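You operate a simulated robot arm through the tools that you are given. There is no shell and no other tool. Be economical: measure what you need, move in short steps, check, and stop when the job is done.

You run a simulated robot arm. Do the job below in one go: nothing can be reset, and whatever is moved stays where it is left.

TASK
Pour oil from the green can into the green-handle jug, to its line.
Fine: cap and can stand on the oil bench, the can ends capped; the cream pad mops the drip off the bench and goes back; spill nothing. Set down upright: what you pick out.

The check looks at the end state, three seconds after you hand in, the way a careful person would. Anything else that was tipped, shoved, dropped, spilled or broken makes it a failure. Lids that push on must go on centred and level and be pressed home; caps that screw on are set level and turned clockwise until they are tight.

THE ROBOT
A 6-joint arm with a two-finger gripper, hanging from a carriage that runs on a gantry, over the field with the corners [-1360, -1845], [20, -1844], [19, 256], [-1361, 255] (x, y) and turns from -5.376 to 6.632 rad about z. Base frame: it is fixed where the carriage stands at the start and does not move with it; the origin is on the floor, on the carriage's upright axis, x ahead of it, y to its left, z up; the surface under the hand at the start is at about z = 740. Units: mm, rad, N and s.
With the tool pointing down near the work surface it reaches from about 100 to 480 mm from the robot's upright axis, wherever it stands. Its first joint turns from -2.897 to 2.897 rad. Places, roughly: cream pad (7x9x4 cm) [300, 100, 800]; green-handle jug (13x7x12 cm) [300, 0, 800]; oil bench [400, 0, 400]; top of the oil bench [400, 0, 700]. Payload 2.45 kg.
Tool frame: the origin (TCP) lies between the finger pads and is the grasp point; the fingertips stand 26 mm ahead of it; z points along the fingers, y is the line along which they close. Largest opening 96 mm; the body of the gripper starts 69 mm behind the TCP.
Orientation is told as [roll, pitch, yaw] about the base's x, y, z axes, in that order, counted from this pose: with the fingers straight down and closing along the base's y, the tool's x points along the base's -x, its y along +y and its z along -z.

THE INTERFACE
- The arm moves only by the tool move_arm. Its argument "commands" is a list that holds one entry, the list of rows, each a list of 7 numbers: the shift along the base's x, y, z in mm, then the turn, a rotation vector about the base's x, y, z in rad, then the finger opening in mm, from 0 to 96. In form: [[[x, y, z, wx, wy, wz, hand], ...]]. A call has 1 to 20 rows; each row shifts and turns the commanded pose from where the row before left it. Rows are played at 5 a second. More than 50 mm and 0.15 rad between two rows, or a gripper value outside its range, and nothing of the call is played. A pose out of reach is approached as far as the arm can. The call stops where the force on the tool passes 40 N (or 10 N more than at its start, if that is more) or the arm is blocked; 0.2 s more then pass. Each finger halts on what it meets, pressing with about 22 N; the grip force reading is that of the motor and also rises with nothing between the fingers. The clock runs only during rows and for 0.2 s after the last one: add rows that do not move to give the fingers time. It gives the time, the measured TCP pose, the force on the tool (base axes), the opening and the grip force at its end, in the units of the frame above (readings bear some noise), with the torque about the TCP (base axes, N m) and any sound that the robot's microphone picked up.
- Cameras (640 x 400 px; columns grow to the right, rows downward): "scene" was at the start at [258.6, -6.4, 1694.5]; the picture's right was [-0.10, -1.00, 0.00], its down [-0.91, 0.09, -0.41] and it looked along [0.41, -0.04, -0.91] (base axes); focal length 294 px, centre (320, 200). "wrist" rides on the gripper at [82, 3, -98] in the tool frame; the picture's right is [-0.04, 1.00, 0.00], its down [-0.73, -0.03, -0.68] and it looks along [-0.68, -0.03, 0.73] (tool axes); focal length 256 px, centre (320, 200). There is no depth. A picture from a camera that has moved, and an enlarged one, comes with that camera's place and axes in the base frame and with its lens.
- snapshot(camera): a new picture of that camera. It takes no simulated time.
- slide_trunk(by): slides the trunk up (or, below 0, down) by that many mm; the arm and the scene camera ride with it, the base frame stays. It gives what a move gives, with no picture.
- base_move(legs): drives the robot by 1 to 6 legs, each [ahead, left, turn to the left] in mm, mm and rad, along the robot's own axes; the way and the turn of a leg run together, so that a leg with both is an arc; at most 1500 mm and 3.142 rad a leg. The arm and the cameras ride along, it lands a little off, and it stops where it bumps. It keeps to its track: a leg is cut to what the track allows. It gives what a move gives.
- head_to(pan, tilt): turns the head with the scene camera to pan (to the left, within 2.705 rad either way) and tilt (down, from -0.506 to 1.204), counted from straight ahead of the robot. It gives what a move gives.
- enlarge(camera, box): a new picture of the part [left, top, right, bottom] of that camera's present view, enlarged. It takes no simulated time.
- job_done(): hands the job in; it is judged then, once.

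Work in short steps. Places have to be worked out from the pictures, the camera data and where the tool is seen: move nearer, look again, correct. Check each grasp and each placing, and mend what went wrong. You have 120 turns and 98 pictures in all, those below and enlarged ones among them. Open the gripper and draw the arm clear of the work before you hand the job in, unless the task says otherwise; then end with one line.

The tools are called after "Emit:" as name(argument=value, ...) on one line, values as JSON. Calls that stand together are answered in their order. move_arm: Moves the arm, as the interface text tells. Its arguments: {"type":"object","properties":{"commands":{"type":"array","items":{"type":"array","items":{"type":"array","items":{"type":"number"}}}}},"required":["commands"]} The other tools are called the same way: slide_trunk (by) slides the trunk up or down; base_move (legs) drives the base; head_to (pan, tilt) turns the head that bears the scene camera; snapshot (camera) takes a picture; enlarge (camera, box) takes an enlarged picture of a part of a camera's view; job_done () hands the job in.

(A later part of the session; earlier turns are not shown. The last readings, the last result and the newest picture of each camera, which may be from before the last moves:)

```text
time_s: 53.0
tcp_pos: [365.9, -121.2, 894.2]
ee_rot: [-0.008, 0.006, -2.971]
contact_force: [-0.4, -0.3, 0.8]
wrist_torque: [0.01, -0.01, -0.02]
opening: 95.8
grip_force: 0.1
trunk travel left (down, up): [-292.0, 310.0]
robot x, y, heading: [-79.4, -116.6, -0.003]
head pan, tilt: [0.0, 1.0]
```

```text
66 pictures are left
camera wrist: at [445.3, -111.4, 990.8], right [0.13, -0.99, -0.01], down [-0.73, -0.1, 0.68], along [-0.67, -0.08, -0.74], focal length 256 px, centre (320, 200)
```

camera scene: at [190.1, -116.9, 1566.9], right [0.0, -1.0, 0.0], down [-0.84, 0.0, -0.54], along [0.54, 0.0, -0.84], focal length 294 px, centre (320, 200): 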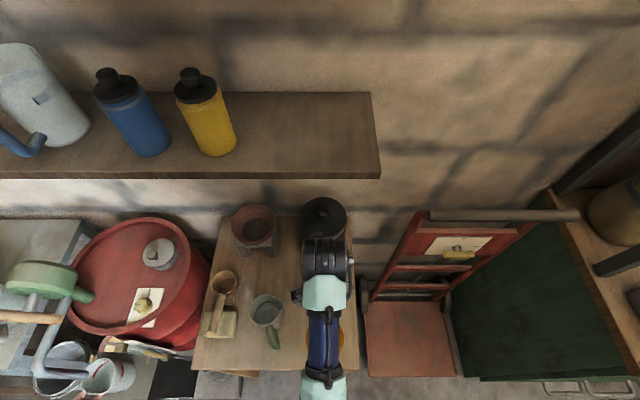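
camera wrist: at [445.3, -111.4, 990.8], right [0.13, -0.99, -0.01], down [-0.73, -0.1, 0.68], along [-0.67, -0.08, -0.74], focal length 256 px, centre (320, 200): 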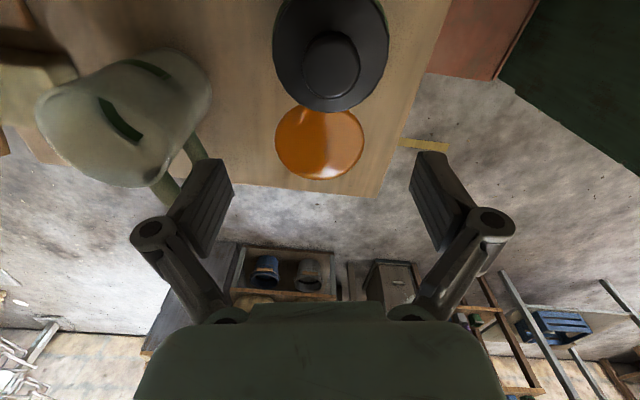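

Cap centre computed at ≈(413,-119.5), knob top z≈860, flange ≈827–839. I raise 16 mm and drive 47 mm ahead to stand over it.

Emit:
move_arm(commands=[[[0, 0, 16, 0, 0, 0, 96], [0, 0, 0, 0, 0, 0, 96]]])

Emit:
base_move(legs=[[47, 1.5, 0]])

Emit:
snapshot(camera="wrist")

```text
time_s: 53.6
tcp_pos: [369.9, -122.0, 894.4]
ee_rot: [-0.009, 0.004, -2.969]
contact_force: [0.7, 0.1, -0.5]
wrist_torque: [-0.07, -0.04, -0.01]
opening: 96.0
grip_force: 0.0
out of reach, approached as far as the arm can: row 1
trunk travel left (down, up): [-292.0, 310.0]
robot x, y, heading: [-82.1, -114.8, -0.002]
head pan, tilt: [0.0, 1.0]
```

```text
time_s: 54.5
tcp_pos: [416.6, -120.3, 895.6]
ee_rot: [-0.009, 0.005, -2.968]
contact_force: [-0.1, 0.5, 0.9]
wrist_torque: [-0.01, -0.03, -0.01]
opening: 95.9
grip_force: 0.0
trunk travel left (down, up): [-292.0, 310.0]
robot x, y, heading: [-28.0, -114.3, 0.004]
head pan, tilt: [0.0, 1.0]
```

```text
65 pictures are left
camera wrist: at [495.4, -109.9, 992.8], right [0.13, -0.99, -0.01], down [-0.73, -0.1, 0.68], along [-0.67, -0.08, -0.74], focal length 256 px, centre (320, 200)
```

wrist: 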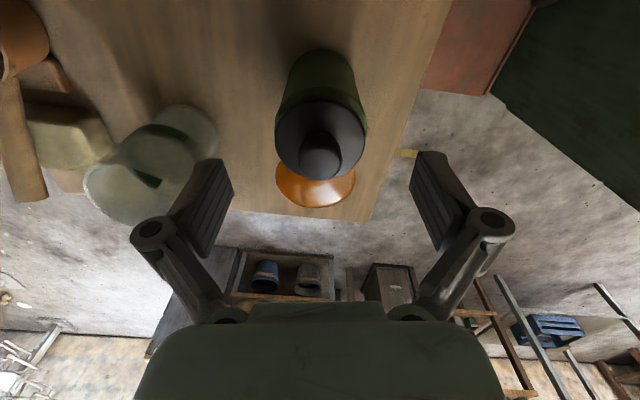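

Hand is about 4 mm beyond the cap centre. I turn 0.15 off the limit, correct x -3.5, and lower so the tips reach the flange.

Emit:
move_arm(commands=[[[0, 0, 0, 0, 0, 0.12, 96], [-3.5, 1, 0, 0, 0, 0, 96], [0, 0, -10, 0, 0, 0, 96], [0, 0, -10, 0, 0, 0, 96], [0, 0, 0, 0, 0, 0, 96]]])

Emit:
snapshot(camera="wrist")

```text
time_s: 55.7
tcp_pos: [412.8, -118.6, 873.7]
ee_rot: [-0.009, 0.005, -2.848]
contact_force: [1.0, 0.0, 1.5]
wrist_torque: [0.03, -0.02, 0.02]
opening: 96.0
grip_force: 0.0
trunk travel left (down, up): [-292.0, 310.0]
robot x, y, heading: [-34.4, -118.1, -0.002]
head pan, tilt: [0.0, 1.0]
```

```text
64 pictures are left
camera wrist: at [489.3, -99.5, 972.7], right [0.25, -0.97, -0.01], down [-0.71, -0.19, 0.68], along [-0.66, -0.16, -0.74], focal length 256 px, centre (320, 200)
```

wrist: 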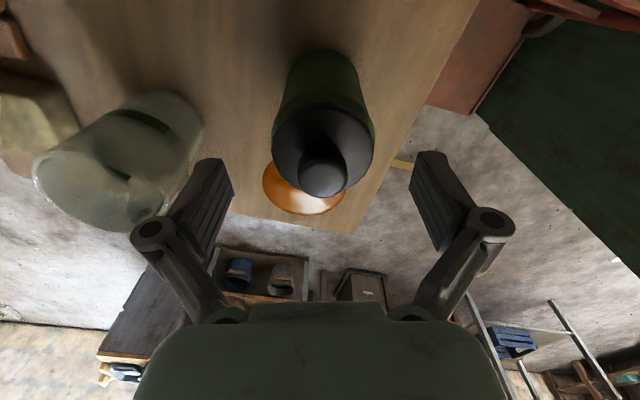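

Well centred (TCP ≈(410,-120)). I lower 20 mm to put the tips at the flange and close gently.

Emit:
move_arm(commands=[[[0, 0, -7, 0, 0, 0, 96], [0, 0, -7, 0, 0, 0, 96], [0, 0, -5, 0, 0, 0, 96], [0, 0, 0, 0, 0, 0, 75], [0, 0, 0, 0, 0, 0, 62], [0, 0, 0, 0, 0, 0, 45], [0, 0, 0, 0, 0, 0, 45], [0, 0, 0, 0, 0, 0, 45]]])

Emit:
snapshot(camera="wrist")

```text
time_s: 57.5
tcp_pos: [412.9, -119.8, 855.5]
ee_rot: [-0.011, 0.006, -2.849]
contact_force: [0.7, -2.4, 3.6]
wrist_torque: [-0.15, -0.06, -0.04]
opening: 55.6
grip_force: 21.7
trunk travel left (down, up): [-292.0, 310.0]
robot x, y, heading: [-31.2, -110.7, 0.005]
head pan, tilt: [0.0, 1.0]
```

```text
63 pictures are left
camera wrist: at [490.2, -100.0, 954.3], right [0.25, -0.97, -0.01], down [-0.71, -0.19, 0.67], along [-0.65, -0.16, -0.74], focal length 256 px, centre (320, 200)
```

wrist: 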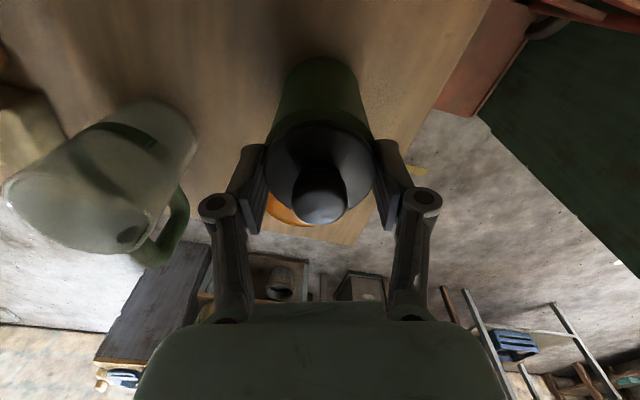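

Gripping at 55.6 mm (flange). I turn counter-clockwise about 0.9 rad and read the torque.

Emit:
move_arm(commands=[[[0, 0, 0, 0, 0, 0.15, 45], [0, 0, 0, 0, 0, 0.15, 45], [0, 0, 0, 0, 0, 0.15, 45], [0, 0, 0, 0, 0, 0.15, 45], [0, 0, 0, 0, 0, 0.15, 45], [0, 0, 0, 0, 0, 0.15, 45]]])

Emit:
snapshot(camera="wrist")

```text
time_s: 58.9
tcp_pos: [412.4, -117.4, 855.7]
ee_rot: [-0.009, 0.006, -1.947]
contact_force: [1.1, 0.9, 6.1]
wrist_torque: [0.05, -0.04, -0.11]
opening: 55.8
grip_force: 21.9
trunk travel left (down, up): [-292.0, 310.0]
robot x, y, heading: [-29.4, -111.5, 0.001]
head pan, tilt: [0.0, 1.0]
```

```text
62 pictures are left
camera wrist: at [445.2, -44.8, 953.9], right [0.92, -0.4, -0.01], down [-0.29, -0.68, 0.67], along [-0.28, -0.61, -0.74], focal length 256 px, centre (320, 200)
```

wrist: 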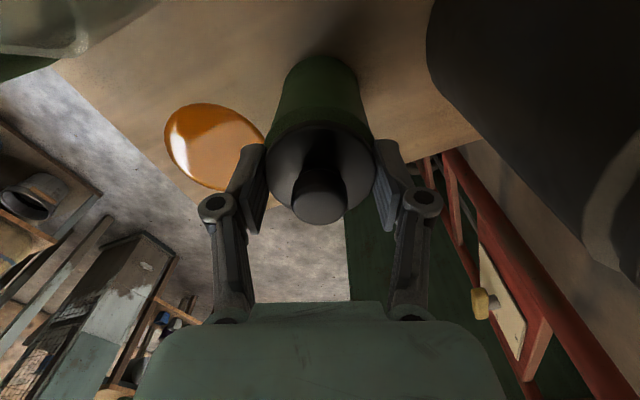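

Upward force rose a bit, consistent with a thread lifting the cap. I keep turning with a small rise.

Emit:
move_arm(commands=[[[0, 0, 0.1, 0, 0, 0.15, 45], [0, 0, 0.1, 0, 0, 0.15, 45], [0, 0, 0.1, 0, 0, 0.15, 45], [0, 0, 0.1, 0, 0, 0.15, 45], [0, 0, 0.1, 0, 0, 0.15, 45], [0, 0, 0.1, 0, 0, 0.15, 45], [0, 0, 0.1, 0, 0, 0.15, 45], [0, 0, 0.1, 0, 0, 0.15, 45], [0, 0, 0.1, 0, 0, 0.15, 45], [0, 0, 0.1, 0, 0, 0.15, 45]]])

Emit:
snapshot(camera="wrist")

```text
time_s: 61.1
tcp_pos: [412.4, -118.3, 856.5]
ee_rot: [-0.009, 0.006, -0.449]
contact_force: [0.6, -0.1, 0.5]
wrist_torque: [-0.01, 0.0, -0.05]
opening: 55.8
grip_force: 21.7
trunk travel left (down, up): [-292.0, 310.0]
robot x, y, heading: [-31.7, -114.1, -0.003]
head pan, tilt: [0.0, 1.0]
```

```text
61 pictures are left
camera wrist: at [340.1, -80.1, 954.7], right [0.47, 0.88, -0.01], down [0.65, -0.34, 0.68], along [0.59, -0.32, -0.74], focal length 256 px, centre (320, 200)
```

wrist: 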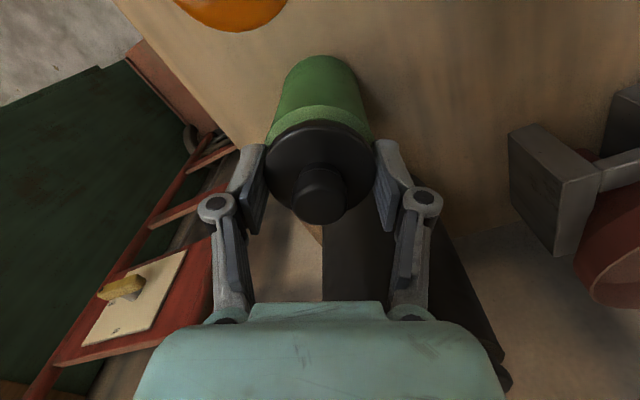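

Continue unscrewing through the rest of the joint range.

Emit:
move_arm(commands=[[[0, 0, 0.1, 0, 0, 0.15, 45], [0, 0, 0.1, 0, 0, 0.15, 45], [0, 0, 0.1, 0, 0, 0.15, 45], [0, 0, 0.1, 0, 0, 0.15, 45], [0, 0, 0.1, 0, 0, 0.15, 45], [0, 0, 0.1, 0, 0, 0.15, 45], [0, 0, 0.1, 0, 0, 0.15, 45], [0, 0, 0.1, 0, 0, 0.15, 45], [0, 0, 0.1, 0, 0, 0.15, 45], [0, 0, 0.1, 0, 0, 0.15, 45], [0, 0, 0.1, 0, 0, 0.15, 45], [0, 0, 0.1, 0, 0, 0.15, 45], [0, 0, 0.1, 0, 0, 0.15, 45], [0, 0, 0.1, 0, 0, 0.15, 45], [0, 0, 0.1, 0, 0, 0.15, 45], [0, 0, 0.1, 0, 0, 0.15, 45], [0, 0, 0, 0, 0, 0, 45]]])

Emit:
move_arm(commands=[[[0, 0, 2, 0, 0, 0, 45], [0, 0, 2, 0, 0, 0, 45], [0, 0, 0, 0, 0, 0, 45], [0, 0, 0, 0, 0, 0, 45]]])

Emit:
snapshot(camera="wrist")

```text
time_s: 64.7
tcp_pos: [412.7, -119.0, 856.9]
ee_rot: [-0.009, 0.007, 1.952]
contact_force: [-0.5, -0.1, 1.6]
wrist_torque: [-0.02, 0.0, 0.03]
opening: 55.6
grip_force: 22.0
trunk travel left (down, up): [-292.0, 310.0]
robot x, y, heading: [-35.0, -116.7, -0.0]
head pan, tilt: [0.0, 1.0]
```

```text
time_s: 65.7
tcp_pos: [412.8, -118.7, 861.2]
ee_rot: [-0.009, 0.006, 1.949]
contact_force: [-0.1, 0.5, -0.1]
wrist_torque: [0.02, 0.02, -0.01]
opening: 55.5
grip_force: 22.0
trunk travel left (down, up): [-292.0, 310.0]
robot x, y, heading: [-32.4, -114.7, 0.005]
head pan, tilt: [0.0, 1.0]
```

```text
60 pictures are left
camera wrist: at [437.6, -195.8, 960.0], right [-0.94, -0.33, -0.01], down [-0.25, 0.69, 0.68], along [-0.22, 0.64, -0.74], focal length 256 px, centre (320, 200)
```

wrist: 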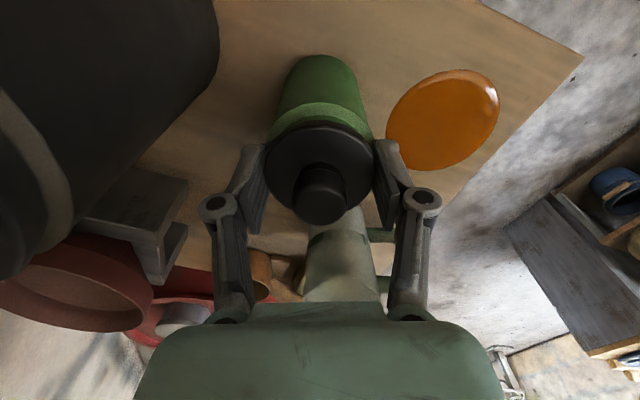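

After lifting 4 mm the load is ~0, so the can isn't coming along; the cap seems free. I lift 25 mm more and look.

Emit:
move_arm(commands=[[[0, 0, 5, 0, 0, 0, 45], [0, 0, 5, 0, 0, 0, 45], [0, 0, 5, 0, 0, 0, 45], [0, 0, 5, 0, 0, 0, 45], [0, 0, 5, 0, 0, 0, 45], [0, 0, 5, 0, 0, 0, 45], [0, 0, 0, 0, 0, 0, 45]]])

Emit:
snapshot(camera="wrist")

```text
time_s: 67.3
tcp_pos: [412.9, -117.6, 893.5]
ee_rot: [-0.008, 0.005, 1.95]
contact_force: [0.1, -0.3, 0.3]
wrist_torque: [-0.02, -0.01, -0.01]
opening: 55.5
grip_force: 22.0
trunk travel left (down, up): [-292.0, 310.0]
robot x, y, heading: [-30.3, -117.1, 0.005]
head pan, tilt: [0.0, 1.0]
```

```text
59 pictures are left
camera wrist: at [437.6, -195.6, 990.6], right [-0.94, -0.33, -0.01], down [-0.25, 0.69, 0.68], along [-0.22, 0.64, -0.74], focal length 256 px, centre (320, 200)
```

wrist: 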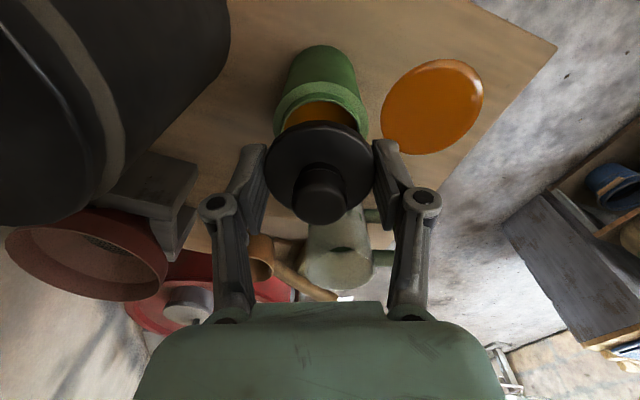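

The cap is off, cleanly. I carry it left to a free spot around (450,20) on the bench: left first, then ahead.

Emit:
slide_trunk(by=15)

Emit:
base_move(legs=[[0, 138, 0], [40, 0, 0]])

Emit:
snapshot(camera="wrist")

Emit:
snapshot(camera="scene")

```text
time_s: 68.0
tcp_pos: [412.8, -119.1, 907.1]
ee_rot: [-0.009, 0.004, 1.949]
contact_force: [-0.1, -0.1, 0.2]
wrist_torque: [0.02, 0.0, -0.01]
opening: 55.6
grip_force: 21.8
trunk travel left (down, up): [-307.0, 295.0]
robot x, y, heading: [-32.9, -114.1, 0.005]
head pan, tilt: [0.0, 1.0]
```

```text
time_s: 69.8
tcp_pos: [453.6, 19.0, 907.0]
ee_rot: [-0.009, 0.005, 1.951]
contact_force: [-0.3, -0.6, -1.1]
wrist_torque: [0.0, 0.0, 0.02]
opening: 55.8
grip_force: 21.6
trunk travel left (down, up): [-307.0, 295.0]
robot x, y, heading: [9.1, 22.7, 0.003]
head pan, tilt: [0.0, 1.0]
```

```text
58 pictures are left
camera wrist: at [477.7, -58.3, 1005.5], right [-0.94, -0.33, -0.01], down [-0.25, 0.69, 0.68], along [-0.22, 0.64, -0.74], focal length 256 px, centre (320, 200)
```

wrist: 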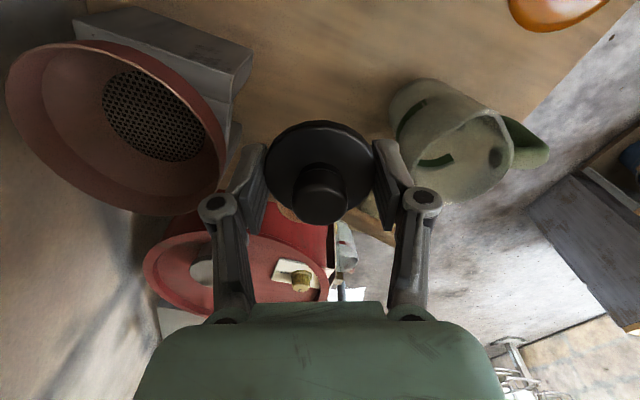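

```text
57 pictures are left
camera scene: at [277.1, 22.0, 1581.9], right [0.0, -1.0, 0.0], down [-0.84, 0.0, -0.54], along [0.54, 0.0, -0.84], focal length 294 px, centre (320, 200)
```

scene: 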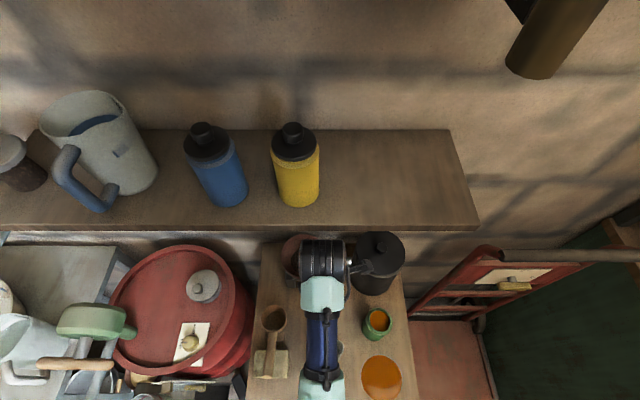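

Spot is clear of jug and sieve. I lower the trunk 110, then go down gently.

Emit:
slide_trunk(by=-110)

Emit:
move_arm(commands=[[[0, 0, -4, 0, 0, 0, 45], [0, 0, -4, 0, 0, 0, 45], [0, 0, -4, 0, 0, 0, 45], [0, 0, -4, 0, 0, 0, 45], [0, 0, -3, 0, 0, 0, 45], [0, 0, 0, 0, 0, 0, 45]]])

Emit:
snapshot(camera="wrist")

```text
time_s: 71.2
tcp_pos: [452.9, 19.0, 797.5]
ee_rot: [-0.007, 0.004, 1.949]
contact_force: [0.0, 0.4, 0.0]
wrist_torque: [0.01, -0.01, 0.0]
opening: 55.7
grip_force: 21.5
trunk travel left (down, up): [-197.0, 405.0]
robot x, y, heading: [7.0, 19.5, 0.002]
head pan, tilt: [0.0, 1.0]
```

```text
time_s: 72.6
tcp_pos: [453.2, 18.9, 777.3]
ee_rot: [-0.009, 0.005, 1.95]
contact_force: [0.1, -0.5, 0.1]
wrist_torque: [0.03, 0.01, 0.02]
opening: 55.7
grip_force: 22.1
trunk travel left (down, up): [-197.0, 405.0]
robot x, y, heading: [11.2, 20.8, 0.004]
head pan, tilt: [0.0, 1.0]
```

```text
56 pictures are left
camera wrist: at [477.6, -58.5, 876.0], right [-0.94, -0.33, -0.01], down [-0.25, 0.69, 0.68], along [-0.22, 0.64, -0.74], focal length 256 px, centre (320, 200)
```

wrist: 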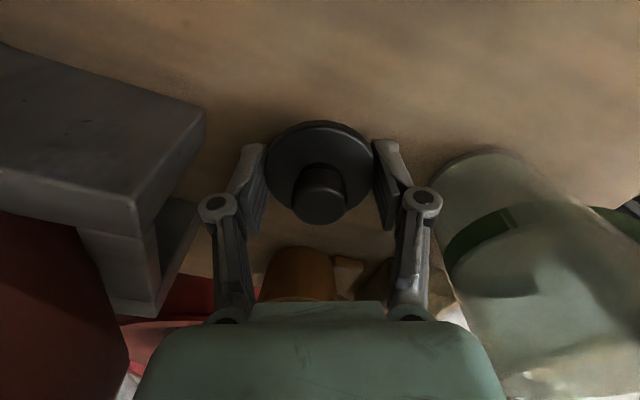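

Emit:
move_arm(commands=[[[0, 0, -2, 0, 0, 0, 45], [0, 0, -2, 0, 0, 0, 45], [0, 0, -1, 0, 0, 0, 45], [0, 0, 0, 0, 0, 0, 45]]])

Emit:
move_arm(commands=[[[0, 0, -1, 0, 0, 0, 45], [0, 0, -1, 0, 0, 0, 45], [0, 0, -1, 0, 0, 0, 45], [0, 0, 0, 0, 0, 0, 45]]])

```text
time_s: 73.6
tcp_pos: [452.8, 19.3, 772.5]
ee_rot: [-0.008, 0.006, 1.948]
contact_force: [0.4, -0.9, 0.3]
wrist_torque: [-0.01, 0.0, 0.04]
opening: 55.7
grip_force: 22.7
trunk travel left (down, up): [-197.0, 405.0]
robot x, y, heading: [12.9, 21.7, 0.002]
head pan, tilt: [0.0, 1.0]
```

```text
time_s: 74.6
tcp_pos: [453.7, 18.3, 770.5]
ee_rot: [-0.007, 0.006, 1.948]
contact_force: [-0.4, 0.5, -0.8]
wrist_torque: [0.02, -0.02, -0.01]
opening: 55.3
grip_force: 21.9
trunk travel left (down, up): [-197.0, 405.0]
robot x, y, heading: [7.9, 24.6, -0.001]
head pan, tilt: [0.0, 1.0]
```

Emit:
move_arm(commands=[[[0, 0, -1, 0, 0, 0, 45], [0, 0, -1, 0, 0, 0, 45], [0, 0, -1, 0, 0, 0, 45], [0, 0, 0, 0, 0, 0, 45]]])

Emit:
move_arm(commands=[[[0, 0, -1, 0, 0, 0, 45], [0, 0, -1, 0, 0, 0, 45], [0, 0, 0, 0, 0, 0, 45]]])

```text
time_s: 75.6
tcp_pos: [452.2, 17.7, 766.8]
ee_rot: [-0.009, 0.006, 1.948]
contact_force: [-0.2, -0.5, -0.3]
wrist_torque: [0.01, -0.02, -0.02]
opening: 55.6
grip_force: 22.4
trunk travel left (down, up): [-197.0, 405.0]
robot x, y, heading: [6.8, 23.6, 0.004]
head pan, tilt: [0.0, 1.0]
```

```text
time_s: 76.4
tcp_pos: [452.5, 18.4, 765.0]
ee_rot: [-0.008, 0.006, 1.95]
contact_force: [0.4, -0.4, 0.4]
wrist_torque: [-0.02, 0.0, 0.01]
opening: 55.4
grip_force: 21.8
trunk travel left (down, up): [-197.0, 405.0]
robot x, y, heading: [6.6, 21.4, -0.001]
head pan, tilt: [0.0, 1.0]
```

Emit:
move_arm(commands=[[[0, 0, -1, 0, 0, 0, 45], [0, 0, -1, 0, 0, 0, 45], [0, 0, 0, 0, 0, 0, 45]]])

Emit:
move_arm(commands=[[[0, 0, -1, 0, 0, 0, 45], [0, 0, -1, 0, 0, 0, 45], [0, 0, 0, 0, 0, 0, 45]]])

Emit:
snapshot(camera="wrist")

```text
time_s: 77.2
tcp_pos: [453.3, 19.1, 762.8]
ee_rot: [-0.009, 0.006, 1.948]
contact_force: [-2.3, 0.2, 9.9]
wrist_torque: [-0.02, 0.43, -0.02]
opening: 55.6
grip_force: 21.6
trunk travel left (down, up): [-197.0, 405.0]
robot x, y, heading: [8.0, 23.9, 0.004]
head pan, tilt: [0.0, 1.0]
```

```text
time_s: 77.9
tcp_pos: [454.0, 19.1, 764.0]
ee_rot: [-0.011, 0.007, 1.951]
contact_force: [-7.8, 1.3, 19.4]
wrist_torque: [-0.06, 0.82, -0.09]
opening: 55.8
grip_force: 21.8
trunk travel left (down, up): [-197.0, 405.0]
robot x, y, heading: [7.5, 23.3, 0.008]
head pan, tilt: [0.0, 1.0]
stopped in row 3: the force on the tool passed its limit at 42 N (the readings are from after the stop); the commanded pose is now the measured one
```

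```text
55 pictures are left
camera wrist: at [477.8, -58.4, 861.9], right [-0.94, -0.33, -0.01], down [-0.25, 0.69, 0.67], along [-0.22, 0.64, -0.74], focal length 256 px, centre (320, 200)
```

wrist: 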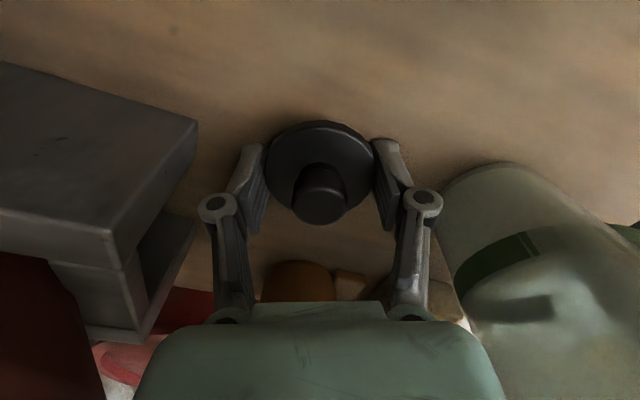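

Fingertip contact with the bench at TCP≈763; the cap must be right at the bench. I ease up 1 mm and open.

Emit:
move_arm(commands=[[[0, 0, 1, 0, 0, 0, 54], [0, 0, 0, 0, 0, 0, 58], [0, 0, 0, 0, 0, 0, 62], [0, 0, 0, 0, 0, 0, 70], [0, 0, 0, 0, 0, 0, 75], [0, 0, 0, 0, 0, 0, 75]]])

Emit:
snapshot(camera="wrist")

```text
time_s: 79.3
tcp_pos: [453.6, 17.4, 763.8]
ee_rot: [-0.01, 0.008, 1.95]
contact_force: [-1.0, 0.0, 0.4]
wrist_torque: [0.0, -0.02, 0.01]
opening: 74.9
grip_force: 0.0
trunk travel left (down, up): [-197.0, 405.0]
robot x, y, heading: [7.0, 22.6, 0.007]
head pan, tilt: [0.0, 1.0]
```

```text
54 pictures are left
camera wrist: at [478.2, -58.8, 862.1], right [-0.94, -0.33, -0.01], down [-0.25, 0.69, 0.67], along [-0.22, 0.64, -0.74], focal length 256 px, centre (320, 200)
```

wrist: 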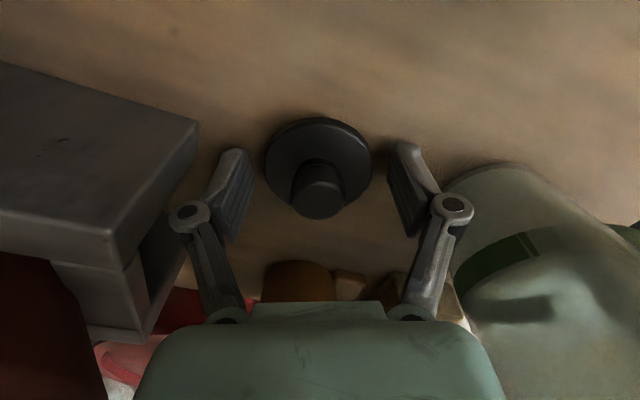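

Cap stands upright on the bench at (453,19). I raise the trunk, drive back, and turn the wrist back around.

Emit:
slide_trunk(by=140)

Emit:
base_move(legs=[[-280, 0, 0]])

Emit:
move_arm(commands=[[[0, 0, 0, 0, 0, -0.15, 96], [0, 0, 0, 0, 0, -0.15, 96], [0, 0, 0, 0, 0, -0.15, 96], [0, 0, 0, 0, 0, -0.15, 96], [0, 0, 0, 0, 0, -0.15, 96], [0, 0, 0, 0, 0, -0.15, 96], [0, 0, 0, 0, 0, -0.15, 96], [0, 0, 0, 0, 0, -0.15, 96], [0, 0, 0, 0, 0, -0.15, 96], [0, 0, 0, 0, 0, -0.15, 96], [0, 0, 0, 0, 0, -0.15, 96], [0, 0, 0, 0, 0, -0.15, 96], [0, 0, 0, 0, 0, -0.15, 96], [0, 0, 0, 0, 0, -0.15, 96], [0, 0, 0, 0, 0, -0.15, 96], [0, 0, 0, 0, 0, -0.15, 96], [0, 0, 0, 0, 0, -0.15, 96], [0, 0, 0, 0, 0, -0.15, 96], [0, 0, 0, 0, 0, -0.15, 96], [0, 0, 0, 0, 0, -0.15, 96]]])

Emit:
move_arm(commands=[[[0, 0, 0, 0, 0, -0.15, 96], [0, 0, 0, 0, 0, -0.15, 96], [0, 0, 0, 0, 0, -0.15, 96], [0, 0, 0, 0, 0, -0.15, 96], [0, 0, 0, 0, 0, -0.15, 96], [0, 0, 0, 0, 0, -0.15, 96], [0, 0, 0, 0, 0, -0.15, 96], [0, 0, 0, 0, 0, -0.15, 96], [0, 0, 0, 0, 0, -0.15, 96], [0, 0, 0, 0, 0, -0.15, 96], [0, 0, 0, 0, 0, -0.15, 96], [0, 0, 0, 0, 0, -0.15, 96], [0, 0, 0, 0, 0, -0.08, 96], [0, 0, 0, 0, 0, 0, 96]]])

Emit:
snapshot(camera="scene")

```text
time_s: 81.0
tcp_pos: [454.1, 17.6, 903.4]
ee_rot: [-0.01, 0.006, 1.949]
contact_force: [-0.2, -0.3, -0.8]
wrist_torque: [0.05, 0.02, 0.02]
opening: 74.9
grip_force: 0.1
trunk travel left (down, up): [-337.0, 265.0]
robot x, y, heading: [8.9, 24.4, 0.005]
head pan, tilt: [0.0, 1.0]
```

```text
time_s: 82.9
tcp_pos: [175.9, 16.6, 903.6]
ee_rot: [-0.01, 0.01, 1.949]
contact_force: [-0.4, 0.7, -0.1]
wrist_torque: [-0.01, -0.02, -0.01]
opening: 75.1
grip_force: 0.1
trunk travel left (down, up): [-337.0, 265.0]
robot x, y, heading: [-268.8, 22.1, 0.005]
head pan, tilt: [0.0, 1.0]
```

```text
time_s: 87.1
tcp_pos: [175.2, 17.2, 904.1]
ee_rot: [-0.01, 0.006, -1.057]
contact_force: [0.5, -0.4, 0.3]
wrist_torque: [-0.02, 0.0, -0.03]
opening: 96.2
grip_force: 0.1
trunk travel left (down, up): [-337.0, 265.0]
robot x, y, heading: [-272.1, 24.1, 0.001]
head pan, tilt: [0.0, 1.0]
```

```text
time_s: 90.1
tcp_pos: [176.1, 17.3, 904.5]
ee_rot: [-0.01, 0.006, -2.931]
contact_force: [-0.2, 0.2, -0.5]
wrist_torque: [-0.01, -0.01, 0.01]
opening: 95.9
grip_force: 0.1
trunk travel left (down, up): [-337.0, 265.0]
robot x, y, heading: [-272.3, 21.8, 0.0]
head pan, tilt: [0.0, 1.0]
```

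```text
53 pictures are left
camera scene: at [-1.6, 21.4, 1611.9], right [0.0, -1.0, 0.0], down [-0.84, 0.0, -0.54], along [0.54, 0.0, -0.84], focal length 294 px, centre (320, 200)
```

scene: 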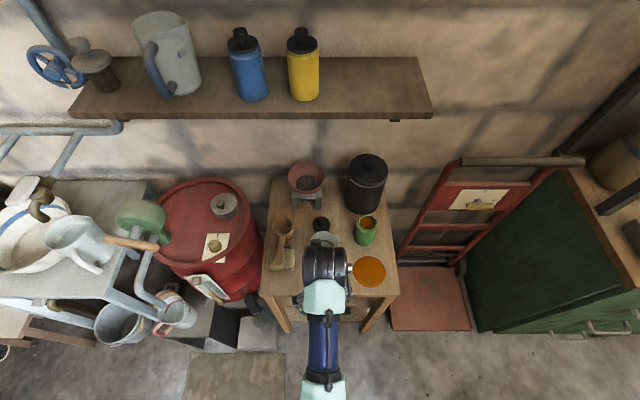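

Everything still stands. I move right to the can's lane and pitch the tool up to about 17° below horizontal.

Emit:
base_move(legs=[[-40, -140, 0]])

Emit:
move_arm(commands=[[[0, 0, 0, 0, -0.141, 0, 96], [0, 0, 0, 0, -0.141, 0, 96], [0, 0, 0, 0, -0.141, 0, 96], [0, 0, 0, 0, -0.141, 0, 96], [0, 0, 0, 0, -0.141, 0, 96], [0, 0, 0, 0, -0.141, 0, 96], [0, 0, 0, 0, -0.141, 0, 96], [0, 0, 0, 0, -0.141, 0, 96], [0, 0, 0, 0, -0.141, 0, 96], [0, 0, 0, 0, 0, 0, 96]]])

Emit:
snapshot(camera="wrist")

```text
time_s: 91.5
tcp_pos: [136.2, -123.2, 903.3]
ee_rot: [-0.009, 0.007, -2.931]
contact_force: [0.2, -0.4, 0.0]
wrist_torque: [0.0, -0.01, 0.0]
opening: 95.8
grip_force: 0.1
trunk travel left (down, up): [-337.0, 265.0]
robot x, y, heading: [-307.4, -117.4, 0.002]
head pan, tilt: [0.0, 1.0]
```

```text
time_s: 93.7
tcp_pos: [135.9, -122.3, 904.1]
ee_rot: [0.596, 1.21, -2.504]
contact_force: [-1.0, -0.2, 0.1]
wrist_torque: [0.01, -0.03, -0.02]
opening: 95.9
grip_force: 0.0
trunk travel left (down, up): [-337.0, 265.0]
robot x, y, heading: [-309.0, -118.4, -0.001]
head pan, tilt: [0.0, 1.0]
```

```text
52 pictures are left
camera wrist: at [63.4, -109.7, 1009.3], right [0.06, -0.99, 0.16], down [-0.86, -0.13, -0.49], along [0.51, -0.11, -0.85], focal length 256 px, centre (320, 200)
```

wrist: 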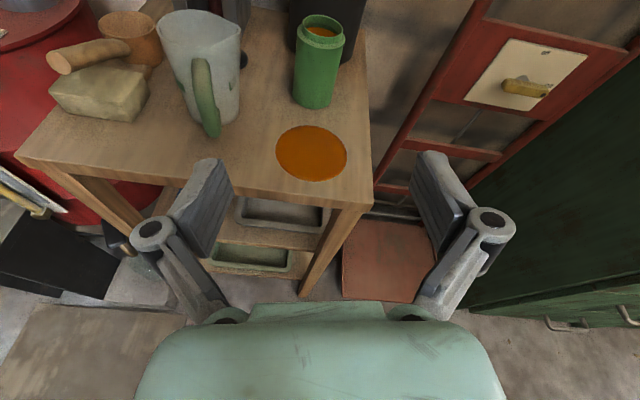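

Roll is 0.17 off; I correct it, then lower the trunk 132 mm and drive partway towards the can.

Emit:
move_arm(commands=[[[0, 0, 0, 0.08, 0, -0.025, 96], [0, 0, 0, 0.08, 0, -0.025, 96], [0, 0, 0, 0, 0, 0, 96]]])

Emit:
slide_trunk(by=-132)

Emit:
base_move(legs=[[180, 0, 0]])

Emit:
snapshot(camera="wrist")

```text
time_s: 94.5
tcp_pos: [136.0, -122.1, 904.7]
ee_rot: [0.131, 1.273, -2.993]
contact_force: [0.4, 0.5, -0.2]
wrist_torque: [0.01, 0.0, 0.04]
opening: 95.9
grip_force: 0.0
trunk travel left (down, up): [-337.0, 265.0]
robot x, y, heading: [-307.1, -119.6, -0.002]
head pan, tilt: [0.0, 1.0]
```

```text
time_s: 96.0
tcp_pos: [135.9, -122.5, 773.8]
ee_rot: [0.133, 1.273, -2.99]
contact_force: [-0.5, -0.8, 0.3]
wrist_torque: [-0.02, -0.02, -0.03]
opening: 96.0
grip_force: 0.0
trunk travel left (down, up): [-205.0, 397.0]
robot x, y, heading: [-312.8, -117.1, 0.003]
head pan, tilt: [0.0, 1.0]
```

```text
time_s: 97.6
tcp_pos: [316.1, -123.1, 772.6]
ee_rot: [0.135, 1.272, -2.99]
contact_force: [-0.5, -0.5, -0.4]
wrist_torque: [-0.02, 0.05, 0.03]
opening: 96.2
grip_force: 0.1
trunk travel left (down, up): [-205.0, 397.0]
robot x, y, heading: [-131.1, -116.2, -0.002]
head pan, tilt: [0.0, 1.0]
```

```text
51 pictures are left
camera wrist: at [244.5, -123.0, 878.5], right [0.01, -1.0, 0.0], down [-0.86, -0.01, -0.5], along [0.5, 0.0, -0.86], focal length 256 px, centre (320, 200)
```

wrist: 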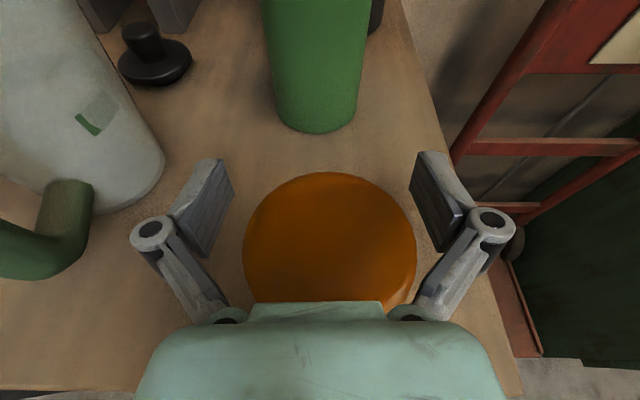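

Aligned: can axis ≈(415,-119.5). I drive 97 mm so the fingers straddle it.

Emit:
base_move(legs=[[97, 0, 0]])

Emit:
snapshot(camera="wrist")

```text
time_s: 98.7
tcp_pos: [414.6, -122.0, 772.2]
ee_rot: [0.133, 1.27, -2.989]
contact_force: [0.8, -0.7, 0.0]
wrist_torque: [-0.03, 0.02, -0.04]
opening: 95.8
grip_force: 0.1
trunk travel left (down, up): [-205.0, 397.0]
robot x, y, heading: [-31.9, -116.9, -0.001]
head pan, tilt: [0.0, 1.0]
```

```text
50 pictures are left
camera wrist: at [341.1, -123.0, 878.6], right [0.01, -1.0, 0.0], down [-0.86, -0.01, -0.51], along [0.51, 0.0, -0.86], focal length 256 px, centre (320, 200)
```

wrist: 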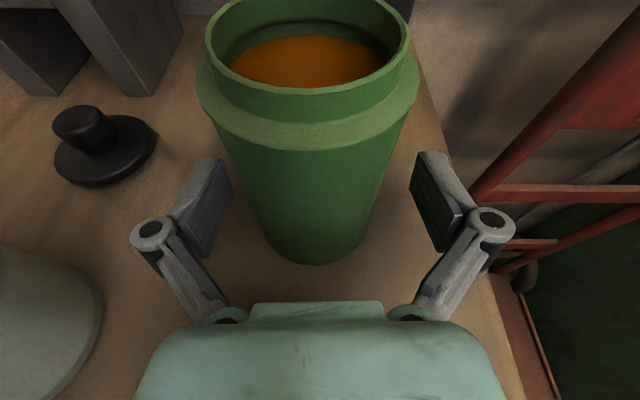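

Centred on the can. I close, then lift gently.

Emit:
move_arm(commands=[[[0, 0, 0, 0, 0, 0, 75], [0, 0, 0, 0, 0, 0, 64], [0, 0, 0, 0, 0, 0, 50], [0, 0, 0, 0, 0, 0, 50], [0, 0, 0, 0, 0, 0, 50]]])

Emit:
slide_trunk(by=60)

Emit:
snapshot(camera="wrist")

Emit:
snapshot(camera="scene")

```text
time_s: 99.9
tcp_pos: [412.9, -123.3, 772.6]
ee_rot: [0.132, 1.273, -2.991]
contact_force: [-1.3, 1.5, 3.2]
wrist_torque: [0.21, 0.1, 0.02]
opening: 61.0
grip_force: 21.9
trunk travel left (down, up): [-205.0, 397.0]
robot x, y, heading: [-30.8, -122.9, 0.002]
head pan, tilt: [0.0, 1.0]
```

```text
time_s: 100.9
tcp_pos: [412.8, -122.4, 832.0]
ee_rot: [0.134, 1.273, -2.991]
contact_force: [0.0, 0.4, -3.6]
wrist_torque: [0.01, -0.05, 0.03]
opening: 60.5
grip_force: 21.7
trunk travel left (down, up): [-265.0, 337.0]
robot x, y, heading: [-35.0, -120.3, -0.001]
head pan, tilt: [0.0, 1.0]
```

```text
49 pictures are left
camera wrist: at [340.3, -123.0, 938.3], right [0.01, -1.0, 0.0], down [-0.86, -0.01, -0.5], along [0.5, 0.0, -0.86], focal length 256 px, centre (320, 200)
```

wrist: 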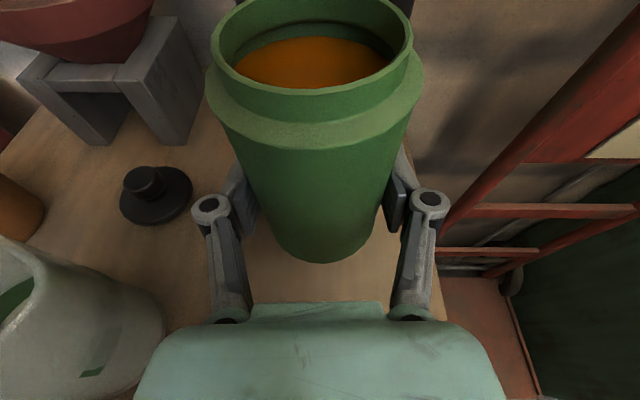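

```text
48 pictures are left
camera scene: at [235.1, -117.9, 1539.8], right [0.0, -1.0, 0.0], down [-0.84, 0.0, -0.54], along [0.54, 0.0, -0.84], focal length 294 px, centre (320, 200)
```

scene: 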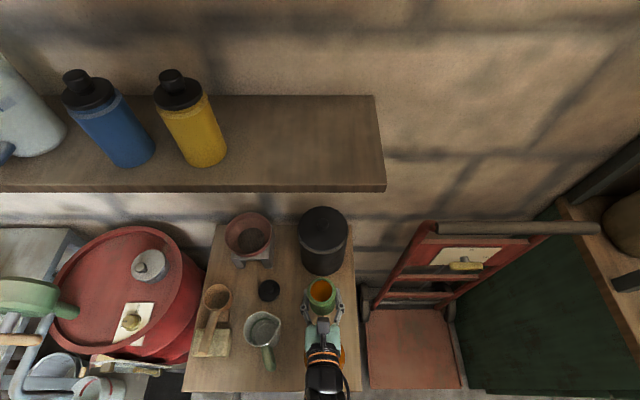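

Held; the scene camera sees the jug freely. I zoom on it to fix its position and line.

Emit:
enlarge(camera="scene", box=[190, 280, 350, 380])

```text
4.00 times, centred on (270, 330) of scene
camera zoom: at [235.1, -117.9, 1539.8], right [0.0, -1.0, 0.0], down [-0.84, 0.0, -0.54], along [0.54, 0.0, -0.84], focal length 1175 px, centre (520, -320)
```

zoom: 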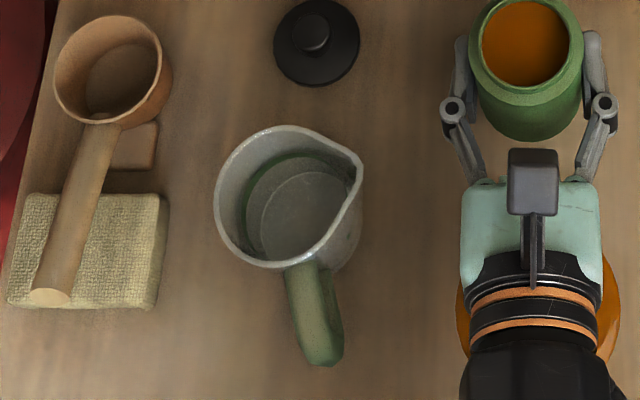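

Jug rim centre ≈(343,8), z≈857; spout at (360,-32). I raise to TCP z≈895 and back off to x≈343, still right of the jug.

Emit:
slide_trunk(by=63)

Emit:
base_move(legs=[[-69, 0, 0]])

Emit:
move_arm(commands=[[[0, 4, 0, -0.08, 0, 0, 50], [0, 4, 0, -0.08, 0, 0, 50], [0, 4, 0, -0.08, 0, 0, 50], [0, 4, 0, -0.08, 0, 0, 50], [0, 4, 0, -0.08, 0, 0, 50], [0, 0, 0, 0, 0, 0, 50]]])

Emit:
snapshot(camera="wrist")

Emit:
snapshot(camera="scene")

```text
time_s: 101.9
tcp_pos: [411.9, -122.7, 895.2]
ee_rot: [0.135, 1.273, -2.993]
contact_force: [1.2, -0.4, -2.6]
wrist_torque: [0.0, -0.01, -0.02]
opening: 60.5
grip_force: 21.4
trunk travel left (down, up): [-328.0, 274.0]
robot x, y, heading: [-31.8, -117.3, -0.001]
head pan, tilt: [0.0, 1.0]
```

```text
time_s: 102.9
tcp_pos: [344.2, -122.4, 895.9]
ee_rot: [0.135, 1.272, -2.991]
contact_force: [-0.3, -1.2, -2.9]
wrist_torque: [0.02, 0.0, 0.03]
opening: 60.3
grip_force: 22.2
trunk travel left (down, up): [-328.0, 274.0]
robot x, y, heading: [-100.1, -117.9, 0.005]
head pan, tilt: [0.0, 1.0]
```

```text
time_s: 104.3
tcp_pos: [345.3, -147.1, 901.5]
ee_rot: [0.997, 1.042, -2.178]
contact_force: [0.2, 0.9, -3.2]
wrist_torque: [0.0, 0.02, 0.02]
opening: 60.1
grip_force: 21.9
out of reach, approached as far as the arm can: row 2, 3, 4, 5
trunk travel left (down, up): [-328.0, 274.0]
robot x, y, heading: [-102.7, -113.5, 0.005]
head pan, tilt: [0.0, 1.0]
```

```text
46 pictures are left
camera wrist: at [273.1, -106.7, 1000.0], right [0.02, -0.92, 0.39], down [-0.86, -0.21, -0.46], along [0.51, -0.33, -0.8], focal length 256 px, centre (320, 200)
```

wrist: 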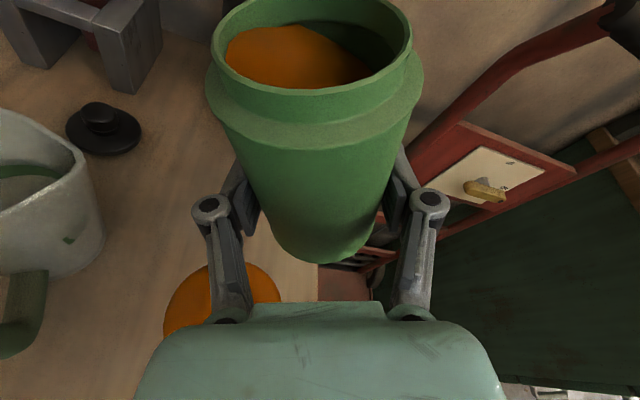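

```text
45 pictures are left
camera scene: at [167.0, -117.8, 1602.8], right [0.0, -1.0, 0.0], down [-0.84, 0.0, -0.54], along [0.54, 0.0, -0.84], focal length 294 px, centre (320, 200)
```

scene: 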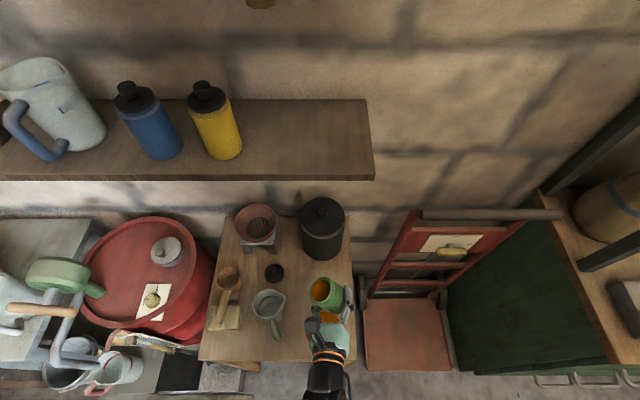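

Tilting about base x drags the arm out of reach. A pure roll about the tool's own axis (last joint) will do it instead; first I undo the tilt.

Emit:
move_arm(commands=[[[0, 0, 0, 0.08, 0, 0, 50], [0, 0, 0, 0.08, 0, 0, 50], [0, 0, 0, 0.08, 0, 0, 50], [0, 0, 0, 0.08, 0, 0, 50], [0, 0, 0, 0.08, 0, 0, 50], [0, 0, 0, 0, 0, 0, 50]]])

Emit:
snapshot(camera="wrist")

```text
time_s: 105.7
tcp_pos: [344.5, -148.1, 902.4]
ee_rot: [0.134, 1.272, -2.991]
contact_force: [-0.6, 0.2, -3.7]
wrist_torque: [0.0, -0.01, 0.02]
opening: 60.3
grip_force: 22.1
trunk travel left (down, up): [-328.0, 274.0]
robot x, y, heading: [-99.5, -115.8, 0.003]
head pan, tilt: [0.0, 1.0]
```

```text
44 pictures are left
camera wrist: at [272.6, -148.0, 1007.9], right [0.01, -1.0, 0.0], down [-0.86, -0.01, -0.5], along [0.5, 0.01, -0.86], focal length 256 px, centre (320, 200)
```

wrist: 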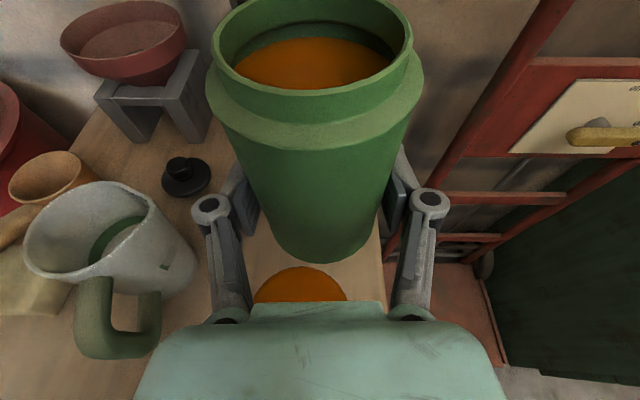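

Upright again. I roll -0.4 rad about the tool axis (well below spilling) and check that only the last joint moves.

Emit:
move_arm(commands=[[[0, 0, 0, -0.0957, 0, 0.029, 50], [0, 0, 0, -0.0957, 0, 0.029, 50], [0, 0, 0, -0.0957, 0, 0.029, 50], [0, 0, 0, -0.0957, 0, 0.029, 50], [0, 0, 0, 0, 0, 0, 50]]])

Emit:
base_move(legs=[[10, 78, 0]])

Emit:
enlarge(camera="scene", box=[240, 240, 400, 340])

Emit:
snapshot(camera="wrist")

```text
time_s: 106.9
tcp_pos: [344.1, -147.4, 902.3]
ee_rot: [0.946, 1.041, -2.118]
contact_force: [0.0, -0.1, -2.7]
wrist_torque: [-0.02, -0.01, 0.03]
opening: 60.3
grip_force: 21.8
trunk travel left (down, up): [-328.0, 274.0]
robot x, y, heading: [-96.6, -118.6, -0.003]
head pan, tilt: [0.0, 1.0]
```

```text
time_s: 108.0
tcp_pos: [354.2, -68.2, 901.2]
ee_rot: [0.944, 1.044, -2.121]
contact_force: [-0.5, -0.7, -3.0]
wrist_torque: [0.02, -0.01, 0.0]
opening: 60.3
grip_force: 22.2
trunk travel left (down, up): [-328.0, 274.0]
robot x, y, heading: [-90.0, -41.3, 0.0]
head pan, tilt: [0.0, 1.0]
```

```text
4.00 times, centred on (320, 290) of scene
camera zoom: at [176.9, -39.0, 1602.8], right [0.0, -1.0, 0.0], down [-0.84, 0.0, -0.54], along [0.54, 0.0, -0.84], focal length 1175 px, centre (320, -160)
```

zoom: 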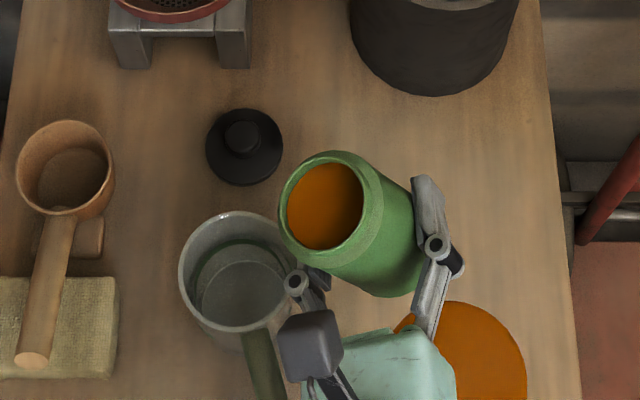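

```text
42 pictures are left
camera wrist: at [280.6, -37.1, 1001.9], right [0.12, -0.92, 0.37], down [-0.85, -0.3, -0.45], along [0.52, -0.26, -0.81], focal length 256 px, centre (320, 200)
```

wrist: 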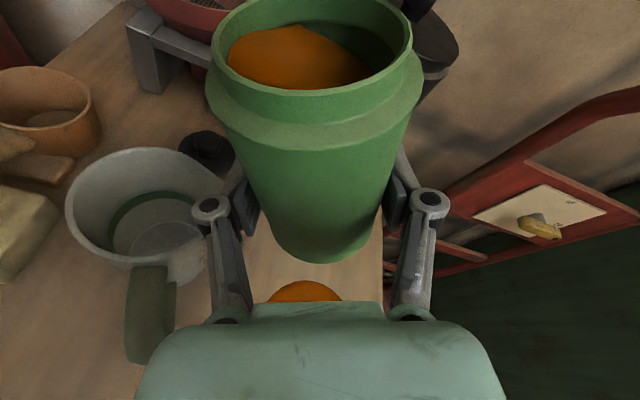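

Geometry matches the prediction (mouth over the jug's near half). I roll on to ~0.6 rad and look.

Emit:
move_arm(commands=[[[0, 0, 0, -0.048, 0, 0.0145, 50], [0, 0, 0, -0.048, 0, 0.0145, 50], [0, 0, 0, -0.048, 0, 0.0145, 50], [0, 0, 0, -0.048, 0, 0.0145, 50], [0, 0, 0, 0, 0, 0, 50]]])

Emit:
enlarge(camera="scene", box=[240, 240, 400, 340])

```text
time_s: 109.2
tcp_pos: [354.6, -68.1, 900.9]
ee_rot: [1.093, 0.868, -1.941]
contact_force: [-0.2, 0.3, -2.7]
wrist_torque: [0.01, 0.01, 0.02]
opening: 60.3
grip_force: 21.6
trunk travel left (down, up): [-328.0, 274.0]
robot x, y, heading: [-94.1, -37.8, 0.002]
head pan, tilt: [0.0, 1.0]
```

```text
4.00 times, centred on (320, 290) of scene
camera zoom: at [176.9, -39.0, 1602.8], right [0.0, -1.0, 0.0], down [-0.84, 0.0, -0.54], along [0.54, 0.0, -0.84], focal length 1175 px, centre (320, -160)
```

zoom: 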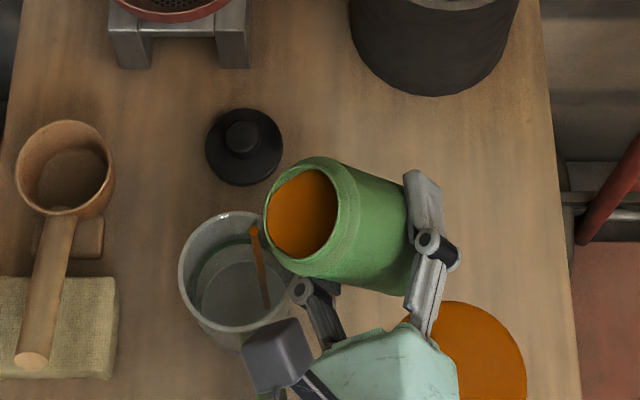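

A thin stream falls into the jug. I tilt slightly more and hold for a second.

Emit:
move_arm(commands=[[[0, 2, 0, -0.048, 0, 0.0145, 50], [0, 2, 0, -0.048, 0, 0.0145, 50], [0, 0, 0, 0, 0, 0, 50], [0, 0, 0, 0, 0, 0, 50], [0, 0, 0, 0, 0, 0, 50], [0, 0, 0, 0, 0, 0, 50]]])

Emit:
enlarge(camera="scene", box=[240, 240, 400, 340])

```text
time_s: 110.6
tcp_pos: [355.2, -64.2, 901.7]
ee_rot: [1.137, 0.78, -1.876]
contact_force: [0.5, -0.2, -2.5]
wrist_torque: [0.0, 0.0, 0.0]
opening: 60.5
grip_force: 22.2
trunk travel left (down, up): [-328.0, 274.0]
robot x, y, heading: [-89.4, -42.1, 0.002]
head pan, tilt: [0.0, 1.0]
```

```text
4.00 times, centred on (320, 290) of scene
camera zoom: at [176.9, -39.0, 1602.8], right [0.0, -1.0, 0.0], down [-0.84, 0.0, -0.54], along [0.54, 0.0, -0.84], focal length 1175 px, centre (320, -160)
```

zoom: 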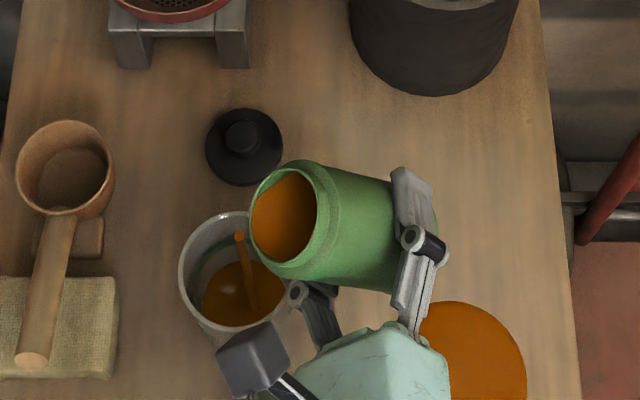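

Oil covers the jug's bottom and lands well inside. I go on in small tilts.

Emit:
move_arm(commands=[[[0, 0, 0, -0.048, 0, 0.0145, 50], [0, 0, 0, -0.048, 0, 0.0145, 50], [0, 0, 0, 0, 0, 0, 50], [0, 0, 0, 0, 0, 0, 50], [0, 0, 0, 0, 0, 0, 50], [0, 0, 0, 0, 0, 0, 50], [0, 0, 0, 0, 0, 0, 50]]])

Emit:
enlarge(camera="scene", box=[240, 260, 340, 340])

```text
time_s: 112.2
tcp_pos: [354.5, -63.7, 901.5]
ee_rot: [1.175, 0.687, -1.822]
contact_force: [0.7, 0.1, -3.0]
wrist_torque: [-0.01, 0.01, 0.0]
opening: 60.3
grip_force: 21.8
trunk travel left (down, up): [-328.0, 274.0]
robot x, y, heading: [-90.0, -40.6, -0.001]
head pan, tilt: [0.0, 1.0]
```

```text
5.00 times, centred on (290, 300) of scene
camera zoom: at [176.9, -39.0, 1602.8], right [0.0, -1.0, 0.0], down [-0.84, 0.0, -0.54], along [0.54, 0.0, -0.84], focal length 1468 px, centre (470, -300)
```

zoom: 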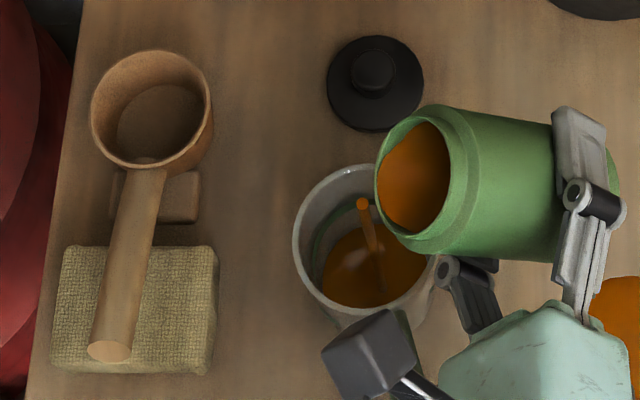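

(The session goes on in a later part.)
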